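You operate a simulated robot arm through the tools that you are given. There is no shell and no other tool. Be economical: measure what you need, move in short steps, check, and stop when the job is done.

The job below is to be done with a simulated two-armed robot. You get a single attempt, and the scene is never put back.

JOB
Put the 19 wooden block from the chest top behind the cloth rolls on the small green mat and the 9 wooden block on the shelf under the glue bench. Pick up the blue spool from the top of the side table with one hand, pass it to the other hand and put it on the shelf under the glue bench. Open the corner drawer, take the 16 mm tin from the inside of the corner drawer and leave it on the top of the bench of the blue press, then shut the drawer. Close the right cart drawer. Do these in any order. Set down upright: blue spool.

The check looks at the end state, three seconds after you hand in, the way a careful person would. Anything else that was tipped, shoved, dropped, spilled or broken makes it a failure. Flat cloth is picked up by pressing the open fingertips on it (5 to 10 N) and closing them slowly along it; thin cloth reads only 2 to 8 mm in the jaws.

ROBOT AND FRAMES
Two 7-joint arms with two-finger parallel grippers on one trunk, on a base that drives. Base frame: it is fixed to the floor where the robot stands at the start and does not move with it; the origin is under the middle of the robot, x ahead of it, y to its left, z up; the surface under the hand at the start is at about z = 0.93. Lengths are in m, angles in degrees, forces in N, time in s.
The left shoulder is at the start at [0.07, 0.188, 1.265], the right one opposite. With the tool pointing down near the work surface each hand reaches from about 0.32 to 0.8 m from the robot's upright axis, wherever it stands, measured 20 degrees to its own side. Places, roughly: blue spool (8x8x13 cm) [-0.5, 2.3, 0.9]; corner drawer [1.6, 0.8, 0.8]; right cart drawer [3, -4.7, 0.6]; shelf under the glue bench [-1.7, 0.1, 0.3]; small green mat [3.1, 2.2, 0.9]; tin [1.5, 0.75, 0.75]; top of the bench of the blue press [0.4, 2.3, 0.7]; wooden block [0.5, 0, 1]. Payload 3.91 kg a hand.
The tool frame of a hand sits at the grasp point between the pads (the TCP): z along the fingers, y along the line on which they close. The tips reach 0.03 m beyond it. Largest opening 0.11 m; finger width 0.02, thickness 0.01; the body of the gripper, 0.048 by 0.112 m, starts 0.055 m behind the TCP.
Orientation is that of the tool frame in the base frame, as a unit quaternion [x, y, z, w]. With the fingers straight down and closing along the base's y, the tool's x points along the base's -x, its y along +y and its z along -z.

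CONTROLS
- The arms move only by the tool send_rows. It takes "left_targets", "right_targets" or both (then of equal length, played together; a hand with none holds still); each is a list that holds one entry, the list of rows, each a list of 7 numbers: the shift along the tool's x, y, z in m, then the turn, a rotation vector about the tool's x, y, z in degrees, then the gripper command, from -1 (shut) to 1 (fully open), values between in proportion. In form: [[[dx, dy, dz, rx, ry, rz, jaw], ...]]. A call has 1 to 12 rows; each row is the pose to reach, as a shift and turn from the pose commanded when the call began, along the tool's axes at that moment. Rows are played at 5 a second. More than 0.05 m and 8.6 degrees between two rows, or a gripper value outside its range, and nothing of the call is played. A pose out of reach is approached as far as the arm can. The call stops where the force on the tool passes 40 N (or 10 N more than at its start, if that is more) or the arm is blocked; 0.2 s more then pass. The fingers move at their own pace (about 0.072 m/s each) and stop on an object; they squeeze with about 29 N. The grip force told is the motor's: it shows also when the fingers shut on nothing. Time passes only in rows, and 0.2 s behind the last, so rows that repeat a pose let the fingers close. It gives the time, the measured TCP pose, the force on the tool (base axes), the opening and the grip force at its end, in the units of the frame above (readings bear some noise), with the torque about the TCP (base axes, N m) and any sound that the robot's microphone picked up.
- Cameras (640 x 400 px; columns grow to the right, rows downward): "scene" is now at [0.1381, -0.0045, 1.4882]; the picture's right is [-0.05, -1.00, 0.00], its down [-0.60, 0.03, -0.80] and it looks along [0.80, -0.04, -0.60] (base axes); focal length 255 px, centre (320, 200). "left" rides on the left gripper at [0.072, -0.017, -0.103] in its tool frame; the picture's right is [0.23, 0.97, 0.00], its down [-0.76, 0.18, -0.62] and it looks along [-0.61, 0.14, 0.78] (tool axes); focal length 222 px, centre (320, 200). "right" rides on the right gripper at [0.072, 0.017, -0.103] in its tool frame; the picture's right is [-0.23, 0.97, 0.00], its down [-0.76, -0.18, -0.62] and it looks along [-0.61, -0.14, 0.78] (tool axes); focal length 222 px, centre (320, 200). There is no depth. A picture from a camera that has moved, and an enlarged one, comes with that camera's place and axes in the base frame and with its lens.
- get_image(camera): a new picture of that camera. The clock stands still meanwhile.
- lift_body(by): slides the trunk up (or, below 0, down) by that many m; the arms and the scene camera ride with it, the base frame stays. It gives what a move gives, with no picture.
- roll_base(legs): drives the robot by 1 to 6 legs, each [ahead, turn to the left] in m and degrees, along the robot's own axes; the way and the turn of a leg run together, so that a leg with both is an arc; at most 1.5 m and 180 degrees a leg. The arms and the cameras ride along, it lands a little off, and it stops where it bumps. It gives what a move gives.
- head_to(pan, tilt): turns the head with the scene camera to pan (to the left, within 86 degrees either way) and tilt (down, from -29 to 69), counted from straight ahead of the robot. It gives what a move gives.
- inspect(camera, box): a new picture of the part [left, top, right, bottom] of that camera's present view, enlarged. The clock stands still meanwhile.
- hand_in(): hands the job in; it is judged then, once.

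Work in short steps. Places have to be worked out from the pictures, the camera data and where the tool is seen: move nearer, look again, correct. Check each grasp and each placing, and mend what went wrong. You have 186 turns and 158 pictures in all, those below and enlarged ones among them. Open the grippers and draw the arms clear of the work before you hand the job in, unless the task says otherwise; then end with one line.

The tools are called after "Emit:" by a JSON object that holds its "fn" and its "kwargs". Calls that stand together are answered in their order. send_rows: Moves the arms, as the interface text tells. Its arguments: {"type":"object","properties":{"left_targets":{"type":"array","items":{"type":"array","items":{"type":"array","items":{"type":"number"}}}},"right_targets":{"type":"array","items":{"type":"array","items":{"type":"array","items":{"type":"number"}}}}},"required":[]} The other tools are called the same way: lift_body (by) slides the trunk up or down; roll_base (legs) drives the base; head_to (pan, tilt) turns the head that bears the scene camera; get_image (camera) takes a picture; inspect (camera, box) takes an enlarged picture of a part of a camera's view; hand_in () hands the job in.

At the start:

```text
time_s: 0.0
left_tcp_pos: [0.575, 0.2622, 1.1589]
left_orientation: [-0.001, 1.0, 0.0, 0.0]
left_contact_force: [-0.3, 0.5, 0.4]
left_wrist_torque: [0.0, 0.02, -0.01]
left_finger_gap: 0.1102
left_gripper_force: 0.2
right_tcp_pos: [0.607, -0.162, 1.1867]
right_orientation: [0.0, 1.0, 0.0, -0.001]
right_contact_force: [0.8, 0.0, -0.2]
right_wrist_torque: [-0.03, -0.02, -0.02]
right_finger_gap: 0.11
right_gripper_force: 0.0
trunk travel left (down, up): [-0.775, 0.165]
robot x, y, heading: [-0.0003, -0.0025, -0.2]
head pan, tilt: [-3.0, 37.2]
```

scene: 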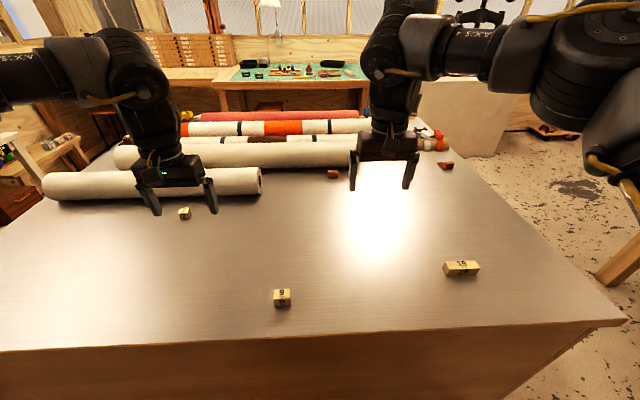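
right: 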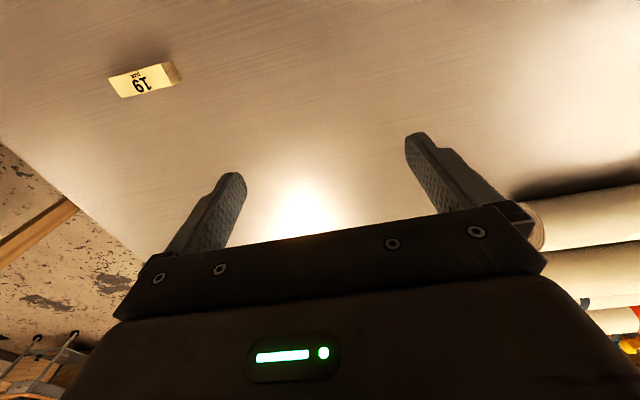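
left: 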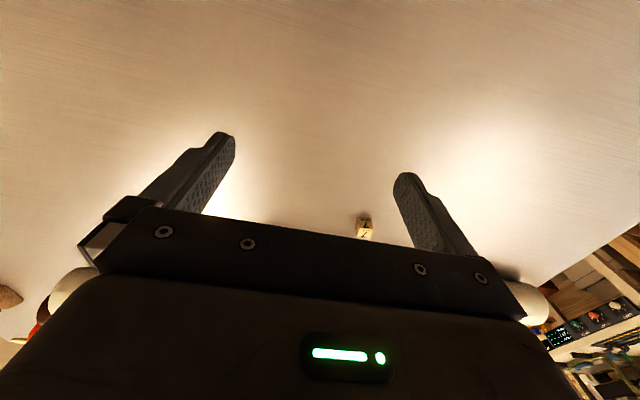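

The work top holds several numbered blocks. I enlarge the scene to read them.

Emit:
{"fn": "inspect", "kwargs": {"camera": "scene", "box": [160, 180, 500, 320]}}

Emit:
{"fn": "inspect", "kwargs": {"camera": "scene", "box": [0, 0, 400, 200]}}

Emit:
{"fn": "head_to", "kwargs": {"pan": 45, "tilt": 20}}

Emit:
{"fn": "get_image", "kwargs": {"camera": "scene"}}

Emit:
{"fn": "head_to", "kwargs": {"pan": -45, "tilt": 20}}

Emit:
{"fn": "get_image", "kwargs": {"camera": "scene"}}

```text
1.88 times, centred on (330, 250) of scene
camera zoom: at [0.1381, -0.0045, 1.4882], right [-0.05, -1.0, 0.0], down [-0.6, 0.03, -0.8], along [0.8, -0.04, -0.6], focal length 479 px, centre (301, 106)
```

zoom: 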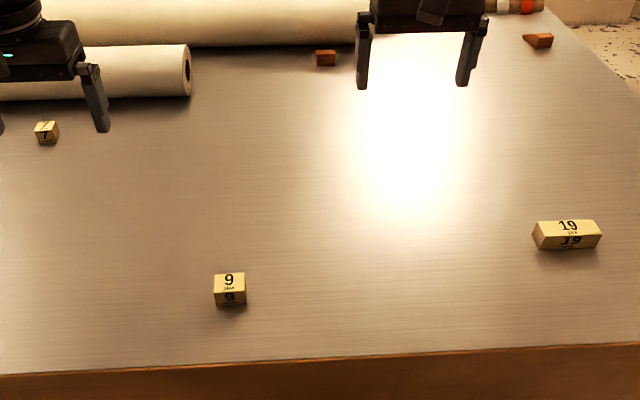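

```text
1.60 times, centred on (200, 100) of scene
camera zoom: at [0.1381, -0.0045, 1.4882], right [-0.05, -1.0, 0.0], down [-0.6, 0.03, -0.8], along [0.8, -0.04, -0.6], focal length 407 px, centre (512, 360)
```

zoom: 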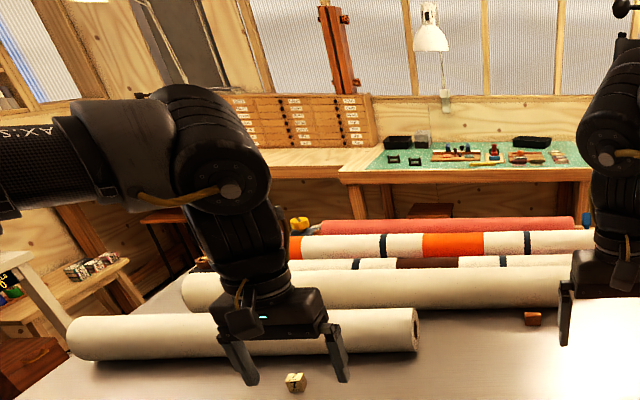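

```text
time_s: 1.2
left_tcp_pos: [0.5756, 0.2623, 1.1593]
left_orientation: [0.0, 1.0, 0.0, 0.0]
left_contact_force: [-0.9, 0.4, 0.4]
left_wrist_torque: [0.01, 0.0, -0.01]
left_finger_gap: 0.11
left_gripper_force: 0.1
right_tcp_pos: [0.607, -0.1633, 1.186]
right_orientation: [0.0, 1.0, 0.0, 0.0]
right_contact_force: [-0.2, -1.0, 0.0]
right_wrist_torque: [0.03, 0.02, 0.03]
right_finger_gap: 0.1101
right_gripper_force: 0.1
trunk travel left (down, up): [-0.775, 0.165]
robot x, y, heading: [-0.001, -0.0013, 0.1]
head pan, tilt: [45.0, 20.0]
```

```text
152 pictures are left
camera scene: at [0.1174, 0.0658, 1.5153], right [0.71, -0.71, 0.0], down [-0.24, -0.24, -0.94], along [0.66, 0.66, -0.34], focal length 255 px, centre (320, 200)
```

scene: 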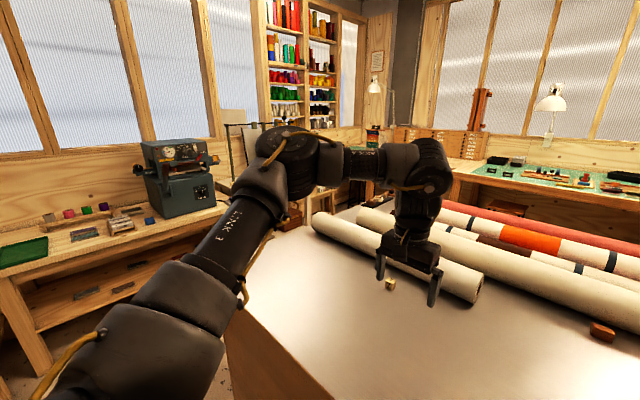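

```text
time_s: 2.8
left_tcp_pos: [0.5758, 0.2615, 1.1588]
left_orientation: [0.0, 1.0, 0.0, 0.0]
left_contact_force: [0.0, -0.4, 0.3]
left_wrist_torque: [0.02, -0.03, -0.01]
left_finger_gap: 0.1099
left_gripper_force: 0.1
right_tcp_pos: [0.6072, -0.1619, 1.187]
right_orientation: [0.0, 1.0, 0.0, 0.0]
right_contact_force: [-0.6, 0.5, 0.3]
right_wrist_torque: [-0.02, 0.01, 0.03]
right_finger_gap: 0.1102
right_gripper_force: 0.1
trunk travel left (down, up): [-0.775, 0.165]
robot x, y, heading: [0.0046, -0.0029, 0.1]
head pan, tilt: [-45.0, 20.0]
```

```text
151 pictures are left
camera scene: at [0.1173, -0.0658, 1.5154], right [-0.71, -0.71, 0.0], down [-0.24, 0.24, -0.94], along [0.66, -0.66, -0.34], focal length 255 px, centre (320, 200)
```

scene: 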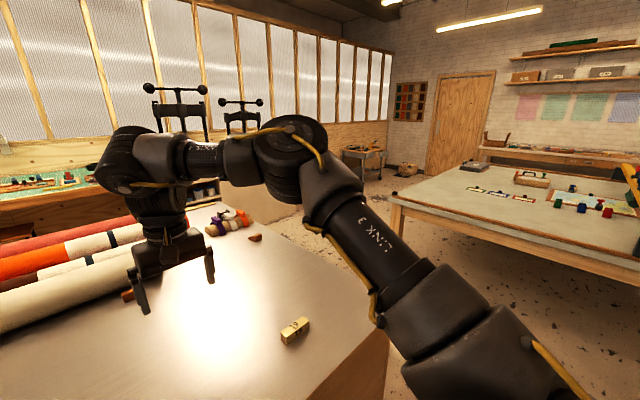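

The 9 block is near (0.48, 0.07) and the 19 block near (0.54, -0.39). I bring both hands over them, turning the right hand so it will grip the 19 block across its width.

Emit:
{"fn": "send_rows", "kwargs": {"left_targets": [[[0.009, -0.018, 0.01, 0, 0, 0, 1], [0.018, -0.036, 0.02, 0, 0, 0, 1], [0.027, -0.054, 0.03, 0, 0, 0, 1], [0.036, -0.072, 0.04, 0, 0, 0, 1], [0.045, -0.09, 0.05, 0, 0, 0, 1], [0.054, -0.108, 0.06, 0, 0, 0, 1], [0.063, -0.126, 0.07, 0, 0, 0, 1], [0.072, -0.144, 0.08, 0, 0, 0, 1], [0.081, -0.162, 0.09, 0, 0, 0, 1], [0.09, -0.18, 0.1, 0, 0, 0, 1], [0.095, -0.195, 0.11, 0, 0, 0, 1]]], "right_targets": [[[0.006, -0.021, 0.012, 0, 0, 8, 1], [0.012, -0.042, 0.024, 0, 0, 16, 1], [0.018, -0.063, 0.036, 0, 0, 24, 1], [0.024, -0.084, 0.048, 0, 0, 32, 1], [0.03, -0.105, 0.06, 0, 0, 40, 1], [0.036, -0.126, 0.072, 0, 0, 48, 1], [0.042, -0.147, 0.084, 0, 0, 56, 1], [0.048, -0.168, 0.096, 0, 0, 64, 1], [0.054, -0.189, 0.108, 0, 0, 72, 1], [0.06, -0.21, 0.12, 0, 0, 80, 1], [0.064, -0.229, 0.13, 0, 0, 85, 1]]]}}

Emit:
{"fn": "head_to", "kwargs": {"pan": -10, "tilt": 50}}

Emit:
{"fn": "get_image", "kwargs": {"camera": "scene"}}

Emit:
{"fn": "get_image", "kwargs": {"camera": "left"}}

Emit:
{"fn": "get_image", "kwargs": {"camera": "right"}}

```text
time_s: 5.2
left_tcp_pos: [0.5246, 0.0913, 1.0601]
left_orientation: [-0.001, 1.0, 0.0, -0.001]
left_contact_force: [0.5, 0.0, 0.3]
left_wrist_torque: [-0.01, -0.01, 0.03]
left_finger_gap: 0.1102
left_gripper_force: 0.0
left hand out of reach, approached as far as the arm can: row 8, 9, 10, 11
right_tcp_pos: [0.6539, -0.4713, 1.0854]
right_orientation: [0.648, 0.762, -0.001, -0.003]
right_contact_force: [-0.2, -0.5, 0.0]
right_wrist_torque: [0.0, 0.03, -0.03]
right_finger_gap: 0.1102
right_gripper_force: 0.1
right hand out of reach, approached as far as the arm can: row 4, 5, 6, 7, 8, 9, 10, 11
trunk travel left (down, up): [-0.775, 0.165]
robot x, y, heading: [-0.0004, 0.0019, -0.0]
head pan, tilt: [-45.0, 20.0]
```

```text
time_s: 6.2
left_tcp_pos: [0.5237, 0.0885, 1.0605]
left_orientation: [0.0, 1.0, 0.001, -0.001]
left_contact_force: [0.1, -0.1, 0.3]
left_wrist_torque: [0.0, -0.01, 0.0]
left_finger_gap: 0.1099
left_gripper_force: 0.1
right_tcp_pos: [0.6536, -0.473, 1.0834]
right_orientation: [0.648, 0.762, -0.001, -0.002]
right_contact_force: [-0.2, 0.3, 0.1]
right_wrist_torque: [-0.01, 0.04, 0.01]
right_finger_gap: 0.11
right_gripper_force: 0.1
trunk travel left (down, up): [-0.775, 0.165]
robot x, y, heading: [-0.0015, -0.0015, -0.1]
head pan, tilt: [-10.0, 50.0]
```

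```text
150 pictures are left
camera scene: at [0.1284, -0.0131, 1.4697], right [-0.17, -0.98, 0.0], down [-0.75, 0.13, -0.64], along [0.63, -0.11, -0.77], focal length 255 px, centre (320, 200)
```

scene: 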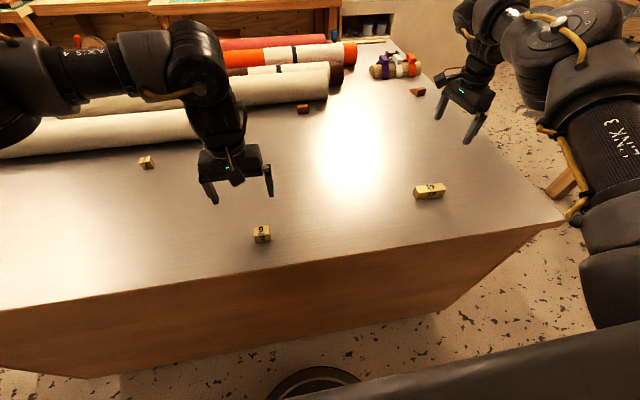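

```text
149 pictures are left
camera left: at [0.4518, 0.0737, 1.1629], right [-0.23, 0.97, 0.0], down [0.76, 0.18, 0.62], along [0.61, 0.14, -0.78], focal length 222 px, centre (320, 200)
```

left: 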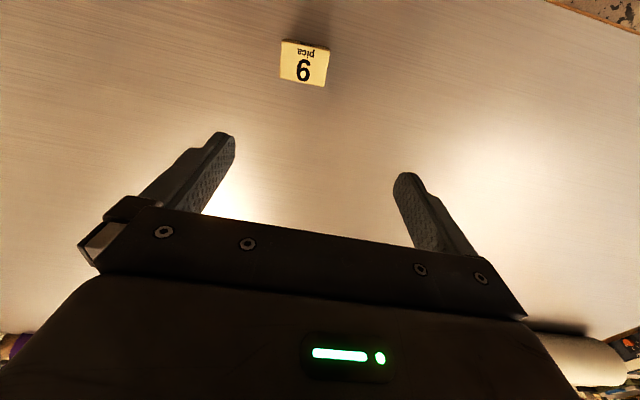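

```text
148 pictures are left
camera right: at [0.6606, -0.3995, 1.1871], right [1.0, -0.07, 0.0], down [-0.05, -0.78, 0.62], along [-0.05, -0.62, -0.78], focal length 222 px, centre (320, 200)
```

right: 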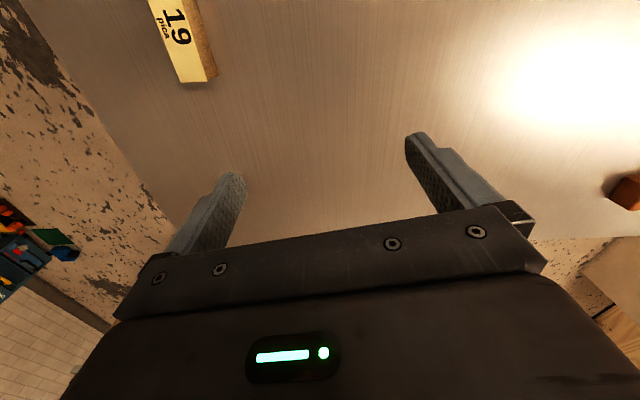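

Both blocks lie too near the robot for the arms, so I back up about 0.1 m and unwind the right hand's turn.

Emit:
{"fn": "roll_base", "kwargs": {"legs": [[-0.11, 0]]}}

Emit:
{"fn": "send_rows", "kwargs": {"right_targets": [[[0, 0, -0.01, 0, 0, -8, 1], [0, 0, -0.02, 0, 0, -16, 1], [0, 0, -0.03, 0, 0, -24, 1], [0, 0, -0.03, 0, 0, -32, 1], [0, 0, -0.03, 0, 0, -40, 1], [0, 0, -0.03, 0, 0, -48, 1], [0, 0, -0.03, 0, 0, -56, 1], [0, 0, -0.03, 0, 0, -64, 1], [0, 0, -0.03, 0, 0, -72, 1], [0, 0, -0.03, 0, 0, -80, 1], [0, 0, -0.03, 0, 0, -88, 1]]]}}

Emit:
{"fn": "send_rows", "kwargs": {"right_targets": [[[0, 0, 0, 0, 0, -8, 1], [0, 0, 0, 0, 0, -16, 1], [0, 0, 0, 0, 0, -24, 1], [0, 0, 0, 0, 0, -32, 1], [0, 0, 0, 0, 0, -40, 1], [0, 0, 0, 0, 0, -48, 1], [0, 0, 0, 0, 0, -56, 1], [0, 0, 0, 0, 0, -64, 1], [0, 0, 0, 0, 0, -72, 1], [0, 0, 0, 0, 0, -80, 1]]], "left_targets": [[[0, 0, 0, 0, 0, 0, 1], [0, 0, 0, 0, 0, 0, 1], [0, 0, 0, 0, 0, 0, 1], [0, 0, 0, 0, 0, 0, 1], [0, 0, 0, 0, 0, 0, 1], [0, 0, 0, 0, 0, 0, 1], [0, 0, 0, 0, 0, 0, 1], [0, 0, 0, 0, 0, 0, 1], [0, 0, 0, 0, 0, 0, 1], [0, 0, 0, 0, 0, 0, 1]]]}}

Emit:
{"fn": "get_image", "kwargs": {"camera": "right"}}

Emit:
{"fn": "get_image", "kwargs": {"camera": "left"}}

```text
time_s: 7.4
left_tcp_pos: [0.4164, 0.0891, 1.0596]
left_orientation: [0.0, 1.0, 0.001, -0.002]
left_contact_force: [-0.2, 0.7, 0.7]
left_wrist_torque: [0.0, 0.04, -0.02]
left_finger_gap: 0.1098
left_gripper_force: 0.1
right_tcp_pos: [0.5443, -0.4758, 1.0833]
right_orientation: [0.649, 0.761, -0.001, -0.003]
right_contact_force: [1.0, -0.3, -0.4]
right_wrist_torque: [0.02, 0.03, 0.0]
right_finger_gap: 0.1097
right_gripper_force: 0.1
trunk travel left (down, up): [-0.775, 0.165]
robot x, y, heading: [-0.1102, -0.0018, -0.2]
head pan, tilt: [-10.0, 50.0]
```

```text
time_s: 9.8
left_tcp_pos: [0.4115, 0.0882, 1.0617]
left_orientation: [0.001, 1.0, 0.0, 0.001]
left_contact_force: [0.0, 0.3, 0.4]
left_wrist_torque: [0.03, 0.01, -0.02]
left_finger_gap: 0.1102
left_gripper_force: 0.1
right_tcp_pos: [0.541, -0.4752, 1.1154]
right_orientation: [-0.064, 0.998, 0.001, -0.001]
right_contact_force: [-0.4, -0.1, 0.5]
right_wrist_torque: [0.02, 0.03, 0.01]
right_finger_gap: 0.1102
right_gripper_force: 0.1
trunk travel left (down, up): [-0.775, 0.165]
robot x, y, heading: [-0.113, -0.0004, 0.0]
head pan, tilt: [-10.0, 50.0]
```

```text
time_s: 12.0
left_tcp_pos: [0.411, 0.0888, 1.061]
left_orientation: [0.001, 1.0, 0.0, 0.0]
left_contact_force: [0.2, 0.8, 0.7]
left_wrist_torque: [-0.05, -0.02, -0.01]
left_finger_gap: 0.1101
left_gripper_force: 0.0
right_tcp_pos: [0.5406, -0.4742, 1.1142]
right_orientation: [-0.69, 0.724, 0.002, 0.001]
right_contact_force: [0.1, -0.6, 0.0]
right_wrist_torque: [0.01, 0.0, 0.01]
right_finger_gap: 0.1102
right_gripper_force: 0.0
trunk travel left (down, up): [-0.775, 0.165]
robot x, y, heading: [-0.1079, 0.0001, -0.1]
head pan, tilt: [-10.0, 50.0]
```

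```text
147 pictures are left
camera right: at [0.5226, -0.5472, 1.2177], right [-0.96, 0.27, 0.0], down [0.21, 0.75, 0.62], along [0.17, 0.6, -0.78], focal length 222 px, centre (320, 200)
```

right: 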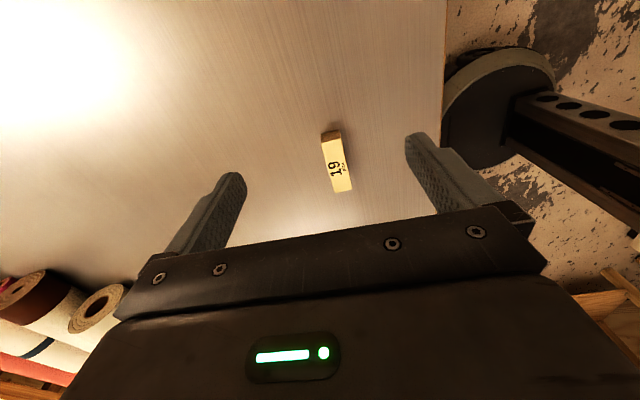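

```text
146 pictures are left
camera left: at [0.3395, 0.0722, 1.1635], right [-0.22, 0.97, 0.0], down [0.76, 0.18, 0.62], along [0.61, 0.14, -0.78], focal length 222 px, centre (320, 200)
```

left: 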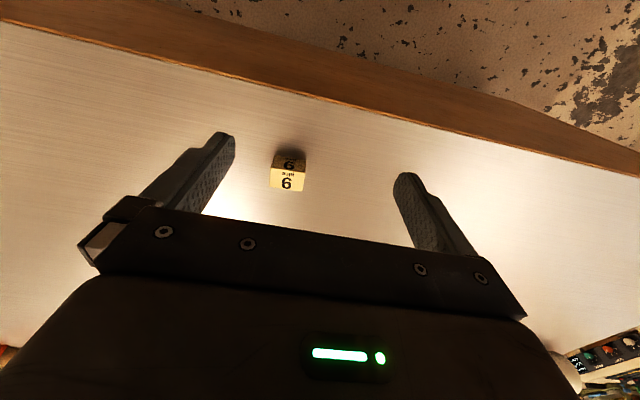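

The -90° turn works. The 19 block's top is centred at about (0.541, -0.392) and the 9 at (0.480, 0.067). I descend with both hands.

Emit:
{"fn": "send_rows", "kwargs": {"left_targets": [[[-0.035, -0.01, 0, 0, 0, 0, 1], [-0.069, -0.021, 0.0, 0, 0, 0, 1], [-0.069, -0.021, 0.03, 0, 0, 0, 1], [-0.069, -0.021, 0.06, 0, 0, 0, 1], [-0.069, -0.021, 0.08, 0, 0, 0, 1], [-0.069, -0.021, 0.09, 0, 0, 0, 1]]], "right_targets": [[[-0.041, 0.002, 0, 0, 0, -2, 1], [-0.082, 0.004, 0.02, 0, 0, -4, 1], [-0.082, 0.004, 0.06, 0, 0, -4, 1], [-0.082, 0.004, 0.1, 0, 0, -4, 1], [-0.082, 0.004, 0.12, 0, 0, -4, 1], [-0.082, 0.004, 0.135, 0, 0, -4, 1]]]}}

Emit:
{"fn": "get_image", "kwargs": {"camera": "right"}}

Emit:
{"fn": "get_image", "kwargs": {"camera": "left"}}

```text
time_s: 13.4
left_tcp_pos: [0.48, 0.0658, 0.9707]
left_orientation: [0.0, 1.0, -0.001, 0.0]
left_contact_force: [-0.2, 0.0, 0.4]
left_wrist_torque: [0.02, 0.0, -0.01]
left_finger_gap: 0.1099
left_gripper_force: 0.0
right_tcp_pos: [0.5393, -0.3925, 0.9792]
right_orientation: [0.714, -0.7, -0.002, 0.0]
right_contact_force: [-0.5, 0.3, -0.3]
right_wrist_torque: [-0.01, 0.02, 0.02]
right_finger_gap: 0.1101
right_gripper_force: 0.1
trunk travel left (down, up): [-0.775, 0.165]
robot x, y, heading: [-0.1123, -0.0033, -0.1]
head pan, tilt: [-10.0, 50.0]
```

```text
145 pictures are left
camera right: at [0.5265, -0.4666, 1.0815], right [-0.98, 0.21, 0.0], down [0.16, 0.76, 0.62], along [0.13, 0.61, -0.78], focal length 222 px, centre (320, 200)
```

right: 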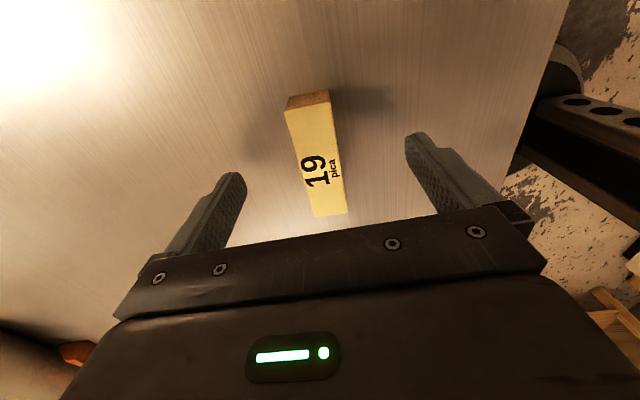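

```text
144 pictures are left
camera left: at [0.4078, 0.0503, 1.0728], right [-0.23, 0.97, 0.0], down [0.76, 0.18, 0.62], along [0.61, 0.14, -0.78], focal length 222 px, centre (320, 200)
```

left: 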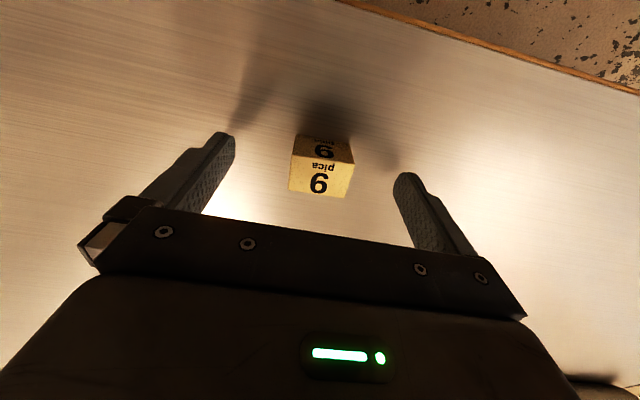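

Both hands straddle their blocks. I go the last centimetre down, close and lift a little.

Emit:
{"fn": "send_rows", "kwargs": {"left_targets": [[[0, 0, 0.006, 0, 0, 0, 1], [0, 0, 0.006, 0, 0, 0, -1], [0, 0, 0.006, 0, 0, 0, -1], [0, 0, 0.006, 0, 0, 0, -1], [0, 0, 0.006, 0, 0, 0, -1], [0, 0, 0.006, 0, 0, 0, -1], [0, 0, -0.02, 0, 0, 0, -1], [0, 0, -0.06, 0, 0, 0, -1]]], "right_targets": [[[0, 0, 0.014, 0, 0, 0, 1], [0, 0, 0.014, 0, 0, 0, -1], [0, 0, 0.014, 0, 0, 0, -1], [0, 0, 0.014, 0, 0, 0, -1], [0, 0, 0.014, 0, 0, 0, -1], [0, 0, 0.014, 0, 0, 0, -1], [0, 0, -0.02, 0, 0, 0, -1], [0, 0, -0.06, 0, 0, 0, -1]]]}}

Emit:
{"fn": "get_image", "kwargs": {"camera": "scene"}}

```text
time_s: 15.2
left_tcp_pos: [0.4787, 0.0672, 1.0333]
left_orientation: [0.001, 1.0, 0.0, 0.001]
left_contact_force: [-0.5, 0.3, -0.3]
left_wrist_torque: [0.01, 0.01, 0.0]
left_finger_gap: 0.0361
left_gripper_force: 28.5
right_tcp_pos: [0.5381, -0.3921, 1.0415]
right_orientation: [0.714, -0.7, -0.001, -0.001]
right_contact_force: [-0.1, 0.4, -1.0]
right_wrist_torque: [-0.02, 0.0, -0.02]
right_finger_gap: 0.025
right_gripper_force: 28.8
trunk travel left (down, up): [-0.775, 0.165]
robot x, y, heading: [-0.1102, 0.0026, 0.1]
head pan, tilt: [-10.0, 50.0]
```

```text
143 pictures are left
camera scene: at [0.0134, -0.0127, 1.4699], right [-0.18, -0.98, 0.0], down [-0.75, 0.13, -0.64], along [0.63, -0.11, -0.76], focal length 255 px, centre (320, 200)
```

scene: 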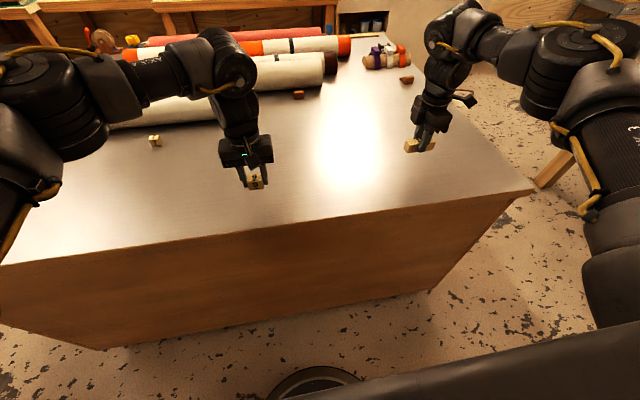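

Both grips hold (36 mm and 25 mm). I raise the hands, back off from the chest, and turn to survey the room behind.

Emit:
{"fn": "send_rows", "kwargs": {"left_targets": [[[0, 0.03, -0.04, 0, 0, 0, -1], [0, 0.06, -0.08, 0, 0, 0, -1], [0, 0.09, -0.11, 0, 0, 0, -1]]], "right_targets": [[[0, 0, -0.04, 0, 0, 0, -1], [0, 0, -0.08, 0, 0, 0, -1], [0, 0, -0.11, 0, 0, 0, -1]]]}}

Emit:
{"fn": "roll_base", "kwargs": {"legs": [[-0.25, 0], [0, 90]]}}

Emit:
{"fn": "head_to", "kwargs": {"pan": 0, "tilt": 25}}

Emit:
{"fn": "get_image", "kwargs": {"camera": "scene"}}

Emit:
{"fn": "head_to", "kwargs": {"pan": 70, "tilt": 35}}

Emit:
{"fn": "get_image", "kwargs": {"camera": "scene"}}

Emit:
{"fn": "head_to", "kwargs": {"pan": -60, "tilt": 20}}

Emit:
{"fn": "get_image", "kwargs": {"camera": "scene"}}

```text
time_s: 16.0
left_tcp_pos: [0.4804, 0.1573, 1.1422]
left_orientation: [0.002, 1.0, 0.0, 0.0]
left_contact_force: [0.1, 0.5, 0.0]
left_wrist_torque: [-0.01, -0.04, 0.0]
left_finger_gap: 0.0366
left_gripper_force: 28.9
right_tcp_pos: [0.5404, -0.3928, 1.151]
right_orientation: [0.714, -0.7, -0.001, 0.001]
right_contact_force: [0.3, 0.3, 0.1]
right_wrist_torque: [0.0, -0.02, 0.01]
right_finger_gap: 0.0248
right_gripper_force: 28.9
trunk travel left (down, up): [-0.775, 0.165]
robot x, y, heading: [-0.1077, -0.0013, -0.0]
head pan, tilt: [-10.0, 50.0]
```

```text
time_s: 21.7
left_tcp_pos: [-0.5295, 0.5892, 1.1408]
left_orientation: [0.713, -0.701, -0.001, 0.0]
left_contact_force: [-0.3, -0.2, -0.2]
left_wrist_torque: [0.0, -0.04, 0.01]
left_finger_gap: 0.0362
left_gripper_force: 29.1
right_tcp_pos: [0.018, 0.6603, 1.1507]
right_orientation: [1.0, 0.02, -0.001, 0.001]
right_contact_force: [0.3, -0.6, 0.1]
right_wrist_torque: [-0.02, -0.01, 0.01]
right_finger_gap: 0.0247
right_gripper_force: 29.3
trunk travel left (down, up): [-0.775, 0.165]
robot x, y, heading: [-0.3616, -0.0017, 91.1]
head pan, tilt: [-10.0, 50.0]
```

```text
time_s: 22.6
left_tcp_pos: [-0.5299, 0.5889, 1.1413]
left_orientation: [0.713, -0.701, 0.0, 0.0]
left_contact_force: [-0.9, -0.3, 0.5]
left_wrist_torque: [0.0, 0.02, 0.0]
left_finger_gap: 0.0362
left_gripper_force: 29.0
right_tcp_pos: [0.0183, 0.6601, 1.1496]
right_orientation: [1.0, 0.02, -0.001, 0.0]
right_contact_force: [0.1, -0.3, -0.3]
right_wrist_torque: [0.0, 0.01, 0.01]
right_finger_gap: 0.0249
right_gripper_force: 29.1
trunk travel left (down, up): [-0.775, 0.165]
robot x, y, heading: [-0.3603, 0.0031, 90.8]
head pan, tilt: [0.0, 25.0]
```

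```text
142 pictures are left
camera scene: at [-0.3634, 0.143, 1.5072], right [1.0, 0.02, 0.0], down [0.01, -0.42, -0.91], along [-0.02, 0.91, -0.42], focal length 255 px, centre (320, 200)
```

scene: 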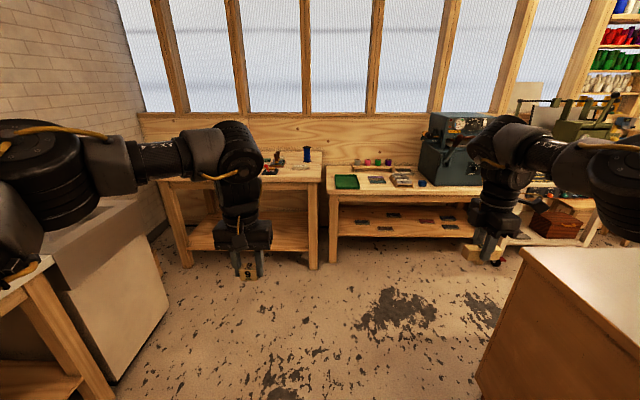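

```text
time_s: 24.0
left_tcp_pos: [-0.5299, 0.5899, 1.1416]
left_orientation: [0.713, -0.701, 0.0, 0.001]
left_contact_force: [0.0, 0.9, 0.3]
left_wrist_torque: [-0.01, 0.02, 0.04]
left_finger_gap: 0.0362
left_gripper_force: 29.3
right_tcp_pos: [0.0185, 0.6604, 1.1501]
right_orientation: [1.0, 0.02, -0.002, 0.001]
right_contact_force: [0.8, 0.3, -0.8]
right_wrist_torque: [0.0, -0.02, -0.02]
right_finger_gap: 0.0247
right_gripper_force: 28.9
trunk travel left (down, up): [-0.775, 0.165]
robot x, y, heading: [-0.3593, 0.0017, 91.0]
head pan, tilt: [70.0, 35.0]
```

```text
141 pictures are left
camera scene: at [-0.4451, 0.0797, 1.4915], right [0.33, 0.95, 0.0], down [0.54, -0.19, -0.82], along [-0.77, 0.27, -0.57], focal length 255 px, centre (320, 200)
```

scene: 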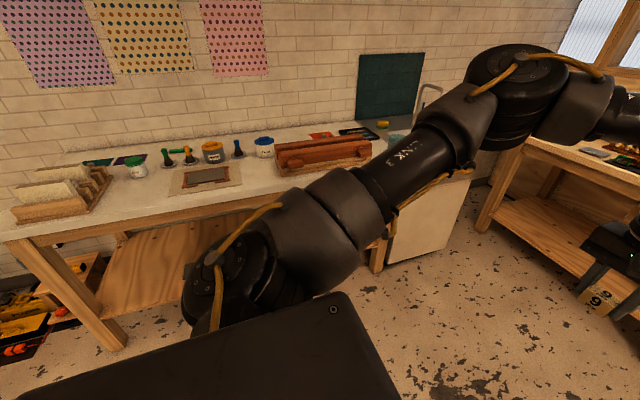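

```text
time_s: 26.1
left_tcp_pos: [-0.531, 0.5894, 1.1408]
left_orientation: [0.713, -0.701, 0.0, 0.0]
left_contact_force: [0.5, 0.2, -1.0]
left_wrist_torque: [-0.01, -0.02, 0.01]
left_finger_gap: 0.0363
left_gripper_force: 28.9
right_tcp_pos: [0.0176, 0.6589, 1.1509]
right_orientation: [1.0, 0.02, -0.001, 0.0]
right_contact_force: [-0.6, -0.2, -0.7]
right_wrist_torque: [-0.02, 0.0, -0.02]
right_finger_gap: 0.0249
right_gripper_force: 29.4
trunk travel left (down, up): [-0.775, 0.165]
robot x, y, heading: [-0.3624, -0.0017, 91.1]
head pan, tilt: [-60.0, 20.0]
```

```text
140 pictures are left
camera scene: at [-0.2821, 0.0991, 1.5154], right [0.52, -0.86, 0.0], down [-0.29, -0.18, -0.94], along [0.8, 0.48, -0.34], focal length 255 px, centre (320, 200)
```

scene: 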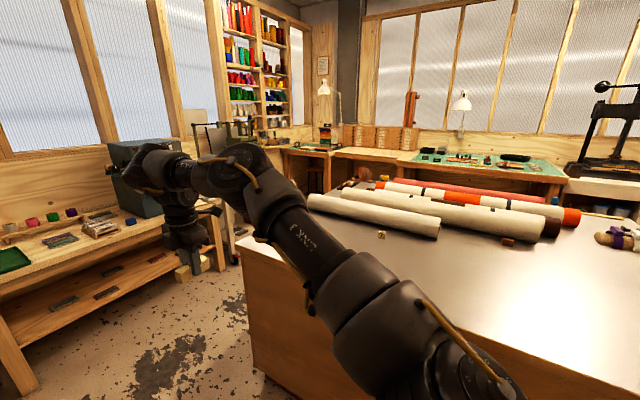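

The glue bench is the white-topped table along x≈-1.4 with a wooden shelf. I turn to face it and look at the shelf.

Emit:
{"fn": "roll_base", "kwargs": {"legs": [[0, 89], [0.1, 0]]}}

Emit:
{"fn": "head_to", "kwargs": {"pan": 0, "tilt": 45}}

Emit:
{"fn": "get_image", "kwargs": {"camera": "scene"}}

```text
time_s: 31.1
left_tcp_pos: [-1.0386, -0.1713, 1.1469]
left_orientation: [1.0, 0.01, -0.007, 0.0]
left_contact_force: [-1.4, 0.2, 0.2]
left_wrist_torque: [0.01, -0.1, -0.02]
left_finger_gap: 0.0364
left_gripper_force: 28.7
right_tcp_pos: [-1.1148, 0.3804, 1.1589]
right_orientation: [0.691, 0.723, -0.007, -0.003]
right_contact_force: [-1.7, 0.8, 0.0]
right_wrist_torque: [-0.05, -0.09, -0.02]
right_finger_gap: 0.0247
right_gripper_force: 29.1
trunk travel left (down, up): [-0.775, 0.165]
robot x, y, heading: [-0.4587, -0.001, -178.8]
head pan, tilt: [-60.0, 20.0]
```

```text
time_s: 32.4
left_tcp_pos: [-1.0352, -0.172, 1.1487]
left_orientation: [1.0, 0.01, -0.008, -0.001]
left_contact_force: [0.1, 0.2, 0.0]
left_wrist_torque: [0.01, 0.03, 0.0]
left_finger_gap: 0.036
left_gripper_force: 29.4
right_tcp_pos: [-1.1124, 0.38, 1.1606]
right_orientation: [0.691, 0.723, -0.008, -0.005]
right_contact_force: [1.0, 0.1, 0.2]
right_wrist_torque: [-0.03, 0.01, -0.01]
right_finger_gap: 0.025
right_gripper_force: 28.8
trunk travel left (down, up): [-0.775, 0.165]
robot x, y, heading: [-0.459, 0.0002, -178.8]
head pan, tilt: [0.0, 45.0]
```

```text
139 pictures are left
camera scene: at [-0.5914, -0.0038, 1.4767], right [-0.02, 1.0, 0.0], down [0.71, 0.01, -0.71], along [-0.71, -0.01, -0.71], focal length 255 px, centre (320, 200)
```

scene: 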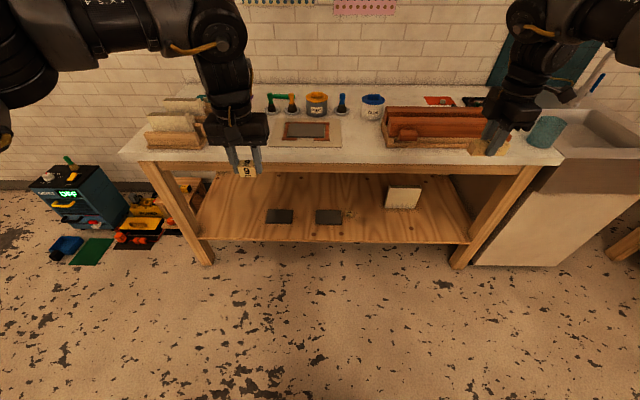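

Shelf is free at its left end (y≈-0.45) and between the dark plates and the paper pad. I pull the right hand back, lower the trunk, and look under the bench.

Emit:
{"fn": "send_rows", "kwargs": {"right_targets": [[[0, 0.04, 0, 0, 0, 0, -1], [0, 0.08, 0, 0, 0, 0, -1], [0, 0.12, 0, 0, 0, 0, -1], [0, 0.16, 0, 0, 0, 0, -1]]]}}

Emit:
{"fn": "lift_body", "kwargs": {"by": -0.7}}

Emit:
{"fn": "head_to", "kwargs": {"pan": 0, "tilt": 25}}

Emit:
{"fn": "get_image", "kwargs": {"camera": "scene"}}

```text
time_s: 33.4
left_tcp_pos: [-1.0334, -0.1694, 1.1502]
left_orientation: [1.0, 0.01, -0.009, 0.001]
left_contact_force: [-0.2, -0.9, -0.4]
left_wrist_torque: [0.01, 0.02, -0.01]
left_finger_gap: 0.0365
left_gripper_force: 28.6
right_tcp_pos: [-0.9512, 0.3898, 1.1591]
right_orientation: [0.691, 0.722, -0.009, -0.005]
right_contact_force: [-0.3, 0.0, -0.4]
right_wrist_torque: [-0.02, 0.04, 0.02]
right_finger_gap: 0.025
right_gripper_force: 28.9
trunk travel left (down, up): [-0.775, 0.165]
robot x, y, heading: [-0.4606, -0.0015, -179.0]
head pan, tilt: [0.0, 45.0]
```

```text
refused: -0.7 is not a number from -0.4 to 0.4
```

```text
time_s: 34.2
left_tcp_pos: [-1.0354, -0.1723, 1.1483]
left_orientation: [1.0, 0.01, -0.007, -0.001]
left_contact_force: [0.3, 1.0, 0.7]
left_wrist_torque: [0.02, 0.0, -0.02]
left_finger_gap: 0.0362
left_gripper_force: 29.2
right_tcp_pos: [-0.9538, 0.3889, 1.1598]
right_orientation: [0.691, 0.723, -0.008, -0.005]
right_contact_force: [0.8, 0.9, -0.3]
right_wrist_torque: [-0.03, -0.01, 0.03]
right_finger_gap: 0.0248
right_gripper_force: 28.6
trunk travel left (down, up): [-0.775, 0.165]
robot x, y, heading: [-0.4609, -0.0046, -179.0]
head pan, tilt: [0.0, 25.0]
```

```text
138 pictures are left
camera scene: at [-0.6026, -0.0044, 1.5071], right [-0.02, 1.0, 0.0], down [0.42, 0.01, -0.91], along [-0.91, -0.02, -0.42], focal length 255 px, centre (320, 200)
```

scene: 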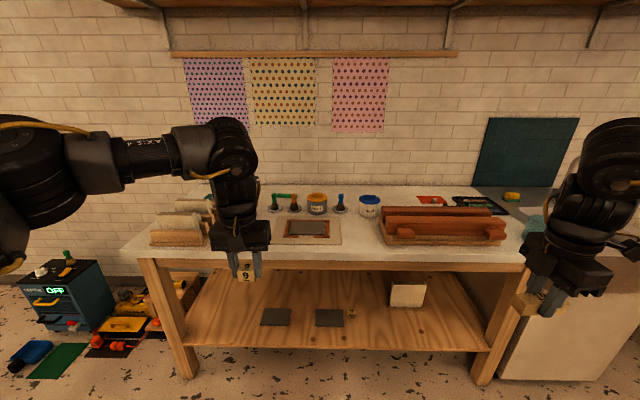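

The limit is 0.4 m per lift, so I lower in two steps.

Emit:
{"fn": "lift_body", "kwargs": {"by": -0.4}}

Emit:
{"fn": "lift_body", "kwargs": {"by": -0.3}}

Emit:
{"fn": "get_image", "kwargs": {"camera": "scene"}}

```text
time_s: 38.1
left_tcp_pos: [-1.0356, -0.1712, 0.7492]
left_orientation: [1.0, 0.01, -0.008, 0.0]
left_contact_force: [-0.5, 0.7, -0.6]
left_wrist_torque: [0.05, 0.03, 0.0]
left_finger_gap: 0.0364
left_gripper_force: 29.4
right_tcp_pos: [-0.9529, 0.3892, 0.7589]
right_orientation: [0.69, 0.723, -0.008, -0.006]
right_contact_force: [0.0, -0.2, -0.8]
right_wrist_torque: [0.01, 0.04, 0.03]
right_finger_gap: 0.025
right_gripper_force: 28.9
trunk travel left (down, up): [-0.375, 0.565]
robot x, y, heading: [-0.464, -0.0035, -178.8]
head pan, tilt: [0.0, 25.0]
```

```text
time_s: 41.1
left_tcp_pos: [-1.0353, -0.171, 0.449]
left_orientation: [1.0, 0.009, -0.008, -0.001]
left_contact_force: [0.5, 0.0, 0.0]
left_wrist_torque: [0.0, 0.02, 0.02]
left_finger_gap: 0.0363
left_gripper_force: 28.7
right_tcp_pos: [-0.9509, 0.39, 0.4605]
right_orientation: [0.691, 0.723, -0.008, -0.006]
right_contact_force: [-0.1, 0.4, -0.5]
right_wrist_torque: [0.01, -0.03, -0.03]
right_finger_gap: 0.0249
right_gripper_force: 28.9
trunk travel left (down, up): [-0.075, 0.865]
robot x, y, heading: [-0.4625, -0.0037, -178.7]
head pan, tilt: [0.0, 25.0]
```

```text
137 pictures are left
camera scene: at [-0.6018, -0.0043, 0.8073], right [-0.02, 1.0, 0.0], down [0.42, 0.01, -0.91], along [-0.91, -0.02, -0.42], focal length 255 px, centre (320, 200)
```

scene: 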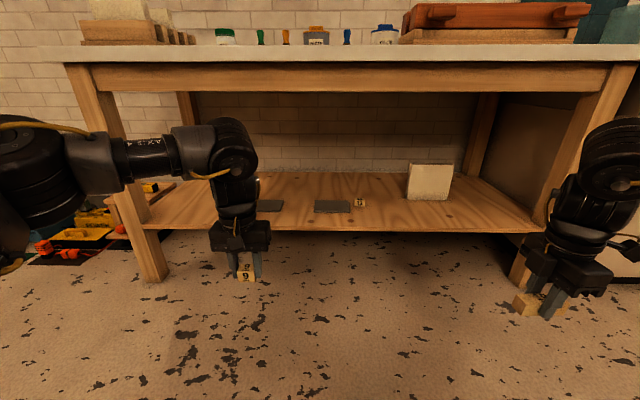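

The shelf is at z≈0.30 with its front edge at x≈-1.44, and it already holds plates, a small block and a pad. I shift the left hand sideways in free space, then drive in.

Emit:
{"fn": "send_rows", "kwargs": {"left_targets": [[[0, 0.04, 0, 0, 0, 0, -1], [0, 0.08, 0, 0, 0, 0, -1], [0, 0.12, 0, 0, 0, 0, -1], [0, 0.16, 0, 0, 0, 0, -1], [0, 0.2, 0, 0, 0, 0, -1], [0, 0.25, 0, 0, 0, 0, -1]]]}}

Emit:
{"fn": "roll_base", "kwargs": {"legs": [[0.35, 0]]}}

Emit:
{"fn": "get_image", "kwargs": {"camera": "scene"}}

```text
time_s: 42.5
left_tcp_pos: [-1.0304, -0.4209, 0.4472]
left_orientation: [1.0, 0.009, -0.007, 0.0]
left_contact_force: [-0.7, 0.0, -0.5]
left_wrist_torque: [0.01, -0.01, 0.02]
left_finger_gap: 0.0362
left_gripper_force: 28.6
right_tcp_pos: [-0.9526, 0.3894, 0.4597]
right_orientation: [0.691, 0.723, -0.008, -0.005]
right_contact_force: [0.7, -0.6, -0.8]
right_wrist_torque: [0.0, -0.01, 0.0]
right_finger_gap: 0.0248
right_gripper_force: 29.1
trunk travel left (down, up): [-0.075, 0.865]
robot x, y, heading: [-0.4608, -0.0026, -178.9]
head pan, tilt: [0.0, 25.0]
```

```text
time_s: 44.7
left_tcp_pos: [-1.3851, -0.4238, 0.449]
left_orientation: [1.0, 0.007, -0.009, -0.002]
left_contact_force: [0.0, 0.7, -0.7]
left_wrist_torque: [0.03, 0.01, -0.02]
left_finger_gap: 0.0361
left_gripper_force: 28.9
right_tcp_pos: [-1.3018, 0.3854, 0.4592]
right_orientation: [0.694, 0.72, -0.008, -0.004]
right_contact_force: [-0.8, -0.5, -0.5]
right_wrist_torque: [-0.01, 0.02, 0.0]
right_finger_gap: 0.0248
right_gripper_force: 29.1
trunk travel left (down, up): [-0.075, 0.865]
robot x, y, heading: [-0.816, -0.0076, -179.3]
head pan, tilt: [0.0, 25.0]
```

```text
136 pictures are left
camera scene: at [-0.9546, -0.0097, 0.8073], right [-0.01, 1.0, 0.0], down [0.42, 0.01, -0.91], along [-0.91, -0.01, -0.42], focal length 255 px, centre (320, 200)
```

scene: 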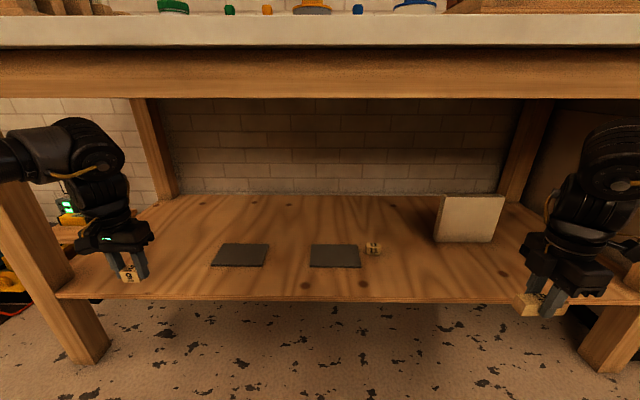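

The 9 block hangs over the shelf left of the first plate with the leg clear. I roll in a little, extend the arm to x≈-1.53 and lower it.

Emit:
{"fn": "roll_base", "kwargs": {"legs": [[0.06, 0]]}}

Emit:
{"fn": "send_rows", "kwargs": {"left_targets": [[[-0.03, 0.005, 0, 0, 0, 0, -1], [-0.06, 0.01, 0.01, 0, 0, 0, -1], [-0.09, 0.01, 0.04, 0, 0, 0, -1], [-0.09, 0.01, 0.07, 0, 0, 0, -1], [-0.09, 0.01, 0.09, 0, 0, 0, -1], [-0.09, 0.01, 0.1, 0, 0, 0, -1]]]}}

Emit:
{"fn": "inspect", "kwargs": {"camera": "scene", "box": [0, 100, 320, 400]}}

Emit:
{"fn": "get_image", "kwargs": {"camera": "left"}}

```text
time_s: 45.7
left_tcp_pos: [-1.4475, -0.4249, 0.4482]
left_orientation: [1.0, 0.007, -0.008, -0.001]
left_contact_force: [1.4, -0.2, -0.1]
left_wrist_torque: [-0.01, -0.01, -0.01]
left_finger_gap: 0.0364
left_gripper_force: 29.1
right_tcp_pos: [-1.3644, 0.3844, 0.4592]
right_orientation: [0.693, 0.721, -0.008, -0.004]
right_contact_force: [0.4, -0.2, -1.5]
right_wrist_torque: [-0.02, -0.05, -0.02]
right_finger_gap: 0.0248
right_gripper_force: 28.8
trunk travel left (down, up): [-0.075, 0.865]
robot x, y, heading: [-0.873, -0.0078, -179.4]
head pan, tilt: [0.0, 25.0]
```

```text
time_s: 47.1
left_tcp_pos: [-1.538, -0.4361, 0.3494]
left_orientation: [1.0, 0.007, -0.008, 0.001]
left_contact_force: [0.0, -0.6, -0.9]
left_wrist_torque: [-0.02, -0.02, -0.01]
left_finger_gap: 0.0361
left_gripper_force: 29.0
right_tcp_pos: [-1.3647, 0.3844, 0.4582]
right_orientation: [0.693, 0.721, -0.007, -0.005]
right_contact_force: [0.8, 0.2, 0.0]
right_wrist_torque: [0.02, 0.02, -0.01]
right_finger_gap: 0.0252
right_gripper_force: 28.8
trunk travel left (down, up): [-0.075, 0.865]
robot x, y, heading: [-0.875, -0.0088, -179.2]
head pan, tilt: [0.0, 25.0]
```

```text
1.33 times, centred on (160, 250) of scene
camera zoom: at [-1.0162, -0.0107, 0.8073], right [-0.01, 1.0, 0.0], down [0.42, 0.01, -0.91], along [-0.91, -0.01, -0.42], focal length 340 px, centre (533, 133)
```

zoom: 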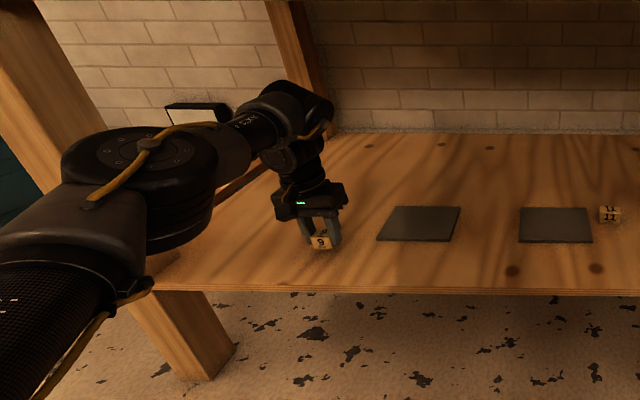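

```text
134 pictures are left
camera left: at [-1.4638, -0.4179, 0.4498], right [0.24, -0.97, 0.0], down [-0.75, -0.19, 0.64], along [-0.62, -0.15, -0.77], focal length 222 px, centre (320, 200)
```

left: 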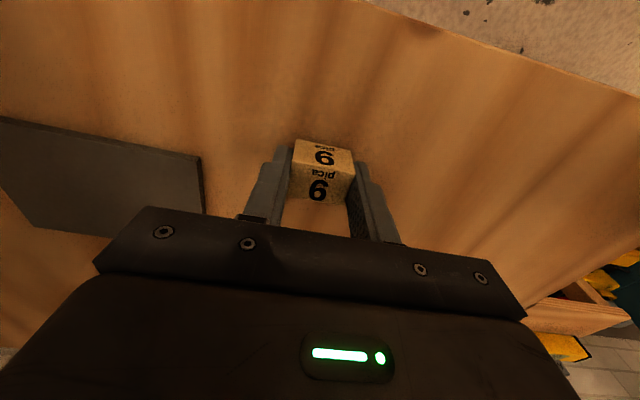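

Just above the shelf; I lower in small steps watching the force.

Emit:
{"fn": "send_rows", "kwargs": {"left_targets": [[[0, 0, 0.006, 0, 0, 0, -1], [0, 0, 0.01, 0, 0, 0, -1], [0, 0, 0.013, 0, 0, 0, -1]]]}}

```text
time_s: 47.9
left_tcp_pos: [-1.5368, -0.4348, 0.3374]
left_orientation: [1.0, 0.006, -0.007, 0.0]
left_contact_force: [-0.1, 0.1, -0.5]
left_wrist_torque: [0.0, -0.01, 0.0]
left_finger_gap: 0.0363
left_gripper_force: 29.0
right_tcp_pos: [-1.3643, 0.3839, 0.458]
right_orientation: [0.693, 0.721, -0.008, -0.005]
right_contact_force: [-0.1, -0.5, -0.7]
right_wrist_torque: [0.04, -0.02, 0.02]
right_finger_gap: 0.0248
right_gripper_force: 29.2
trunk travel left (down, up): [-0.075, 0.865]
robot x, y, heading: [-0.8805, -0.0097, -179.1]
head pan, tilt: [0.0, 25.0]
```

Emit:
{"fn": "send_rows", "kwargs": {"left_targets": [[[0, 0, 0.003, 0, 0, 0, -1], [0, 0, 0.006, 0, 0, 0, -1]]]}}

Emit:
{"fn": "get_image", "kwargs": {"camera": "left"}}

```text
time_s: 48.5
left_tcp_pos: [-1.5383, -0.4359, 0.3351]
left_orientation: [1.0, 0.007, -0.01, 0.001]
left_contact_force: [5.0, 1.1, 19.4]
left_wrist_torque: [0.03, -0.36, -0.01]
left_finger_gap: 0.0362
left_gripper_force: 29.1
right_tcp_pos: [-1.3643, 0.3844, 0.4607]
right_orientation: [0.693, 0.721, -0.009, -0.006]
right_contact_force: [0.7, -0.1, -0.8]
right_wrist_torque: [-0.01, 0.02, 0.04]
right_finger_gap: 0.0249
right_gripper_force: 28.7
trunk travel left (down, up): [-0.075, 0.865]
robot x, y, heading: [-0.8769, -0.0069, -179.0]
head pan, tilt: [0.0, 25.0]
```

```text
133 pictures are left
camera left: at [-1.4641, -0.417, 0.4357], right [0.24, -0.97, -0.01], down [-0.75, -0.19, 0.64], along [-0.62, -0.15, -0.77], focal length 222 px, centre (320, 200)
```

left: 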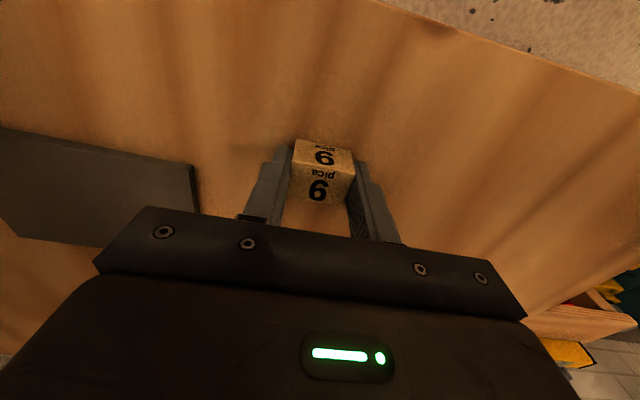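

Contact at 19 N: the block stands on the shelf. I back off 3 mm, open, and rise.

Emit:
{"fn": "send_rows", "kwargs": {"left_targets": [[[0, 0, -0.002, 0, 0, 0, -1], [0, 0, -0.002, 0, 0, 0, -0.1], [0, 0, -0.002, 0, 0, 0, 0.2], [0, 0, -0.002, 0, 0, 0, 0.2], [0, 0, -0.04, 0, 0, 0, 0.2], [0, 0, -0.08, 0, 0, 0, 0.2], [0, 0, -0.11, 0, 0, 0, 0.2], [0.03, -0.01, -0.12, 0, 0, 0, 0.2], [0.06, -0.01, -0.12, 0, 0, 0, 0.2], [0.09, -0.01, -0.12, 0, 0, 0, 0.2]]]}}

Emit:
{"fn": "roll_base", "kwargs": {"legs": [[-0.4, 0]]}}

Emit:
{"fn": "get_image", "kwargs": {"camera": "scene"}}

```text
time_s: 50.7
left_tcp_pos: [-1.445, -0.4272, 0.4504]
left_orientation: [1.0, 0.007, -0.008, -0.001]
left_contact_force: [-0.3, -0.2, 0.4]
left_wrist_torque: [-0.02, 0.0, 0.01]
left_finger_gap: 0.0662
left_gripper_force: 0.1
right_tcp_pos: [-1.3644, 0.3836, 0.4591]
right_orientation: [0.693, 0.72, -0.008, -0.005]
right_contact_force: [0.8, -0.1, -0.7]
right_wrist_torque: [-0.01, -0.02, -0.01]
right_finger_gap: 0.0249
right_gripper_force: 28.7
trunk travel left (down, up): [-0.075, 0.865]
robot x, y, heading: [-0.8755, -0.0107, -179.4]
head pan, tilt: [0.0, 25.0]
```

```text
time_s: 53.2
left_tcp_pos: [-1.0443, -0.4206, 0.4488]
left_orientation: [1.0, 0.007, -0.009, -0.002]
left_contact_force: [-0.3, -0.2, -1.1]
left_wrist_torque: [0.01, -0.01, 0.03]
left_finger_gap: 0.0661
left_gripper_force: 0.1
right_tcp_pos: [-0.9636, 0.3897, 0.4592]
right_orientation: [0.693, 0.721, -0.008, -0.005]
right_contact_force: [0.4, -0.4, -0.8]
right_wrist_torque: [-0.03, 0.0, 0.04]
right_finger_gap: 0.025
right_gripper_force: 28.9
trunk travel left (down, up): [-0.075, 0.865]
robot x, y, heading: [-0.4717, -0.0045, -179.2]
head pan, tilt: [0.0, 25.0]
```

```text
132 pictures are left
camera scene: at [-0.6147, -0.0046, 0.8073], right [-0.02, 1.0, 0.0], down [0.42, 0.01, -0.91], along [-0.91, -0.01, -0.42], focal length 255 px, centre (320, 200)
```

scene: 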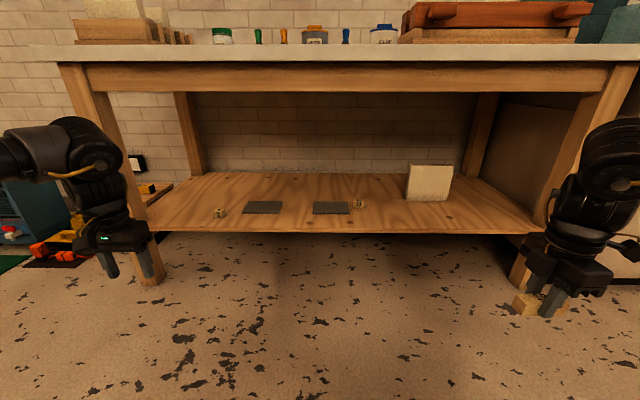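

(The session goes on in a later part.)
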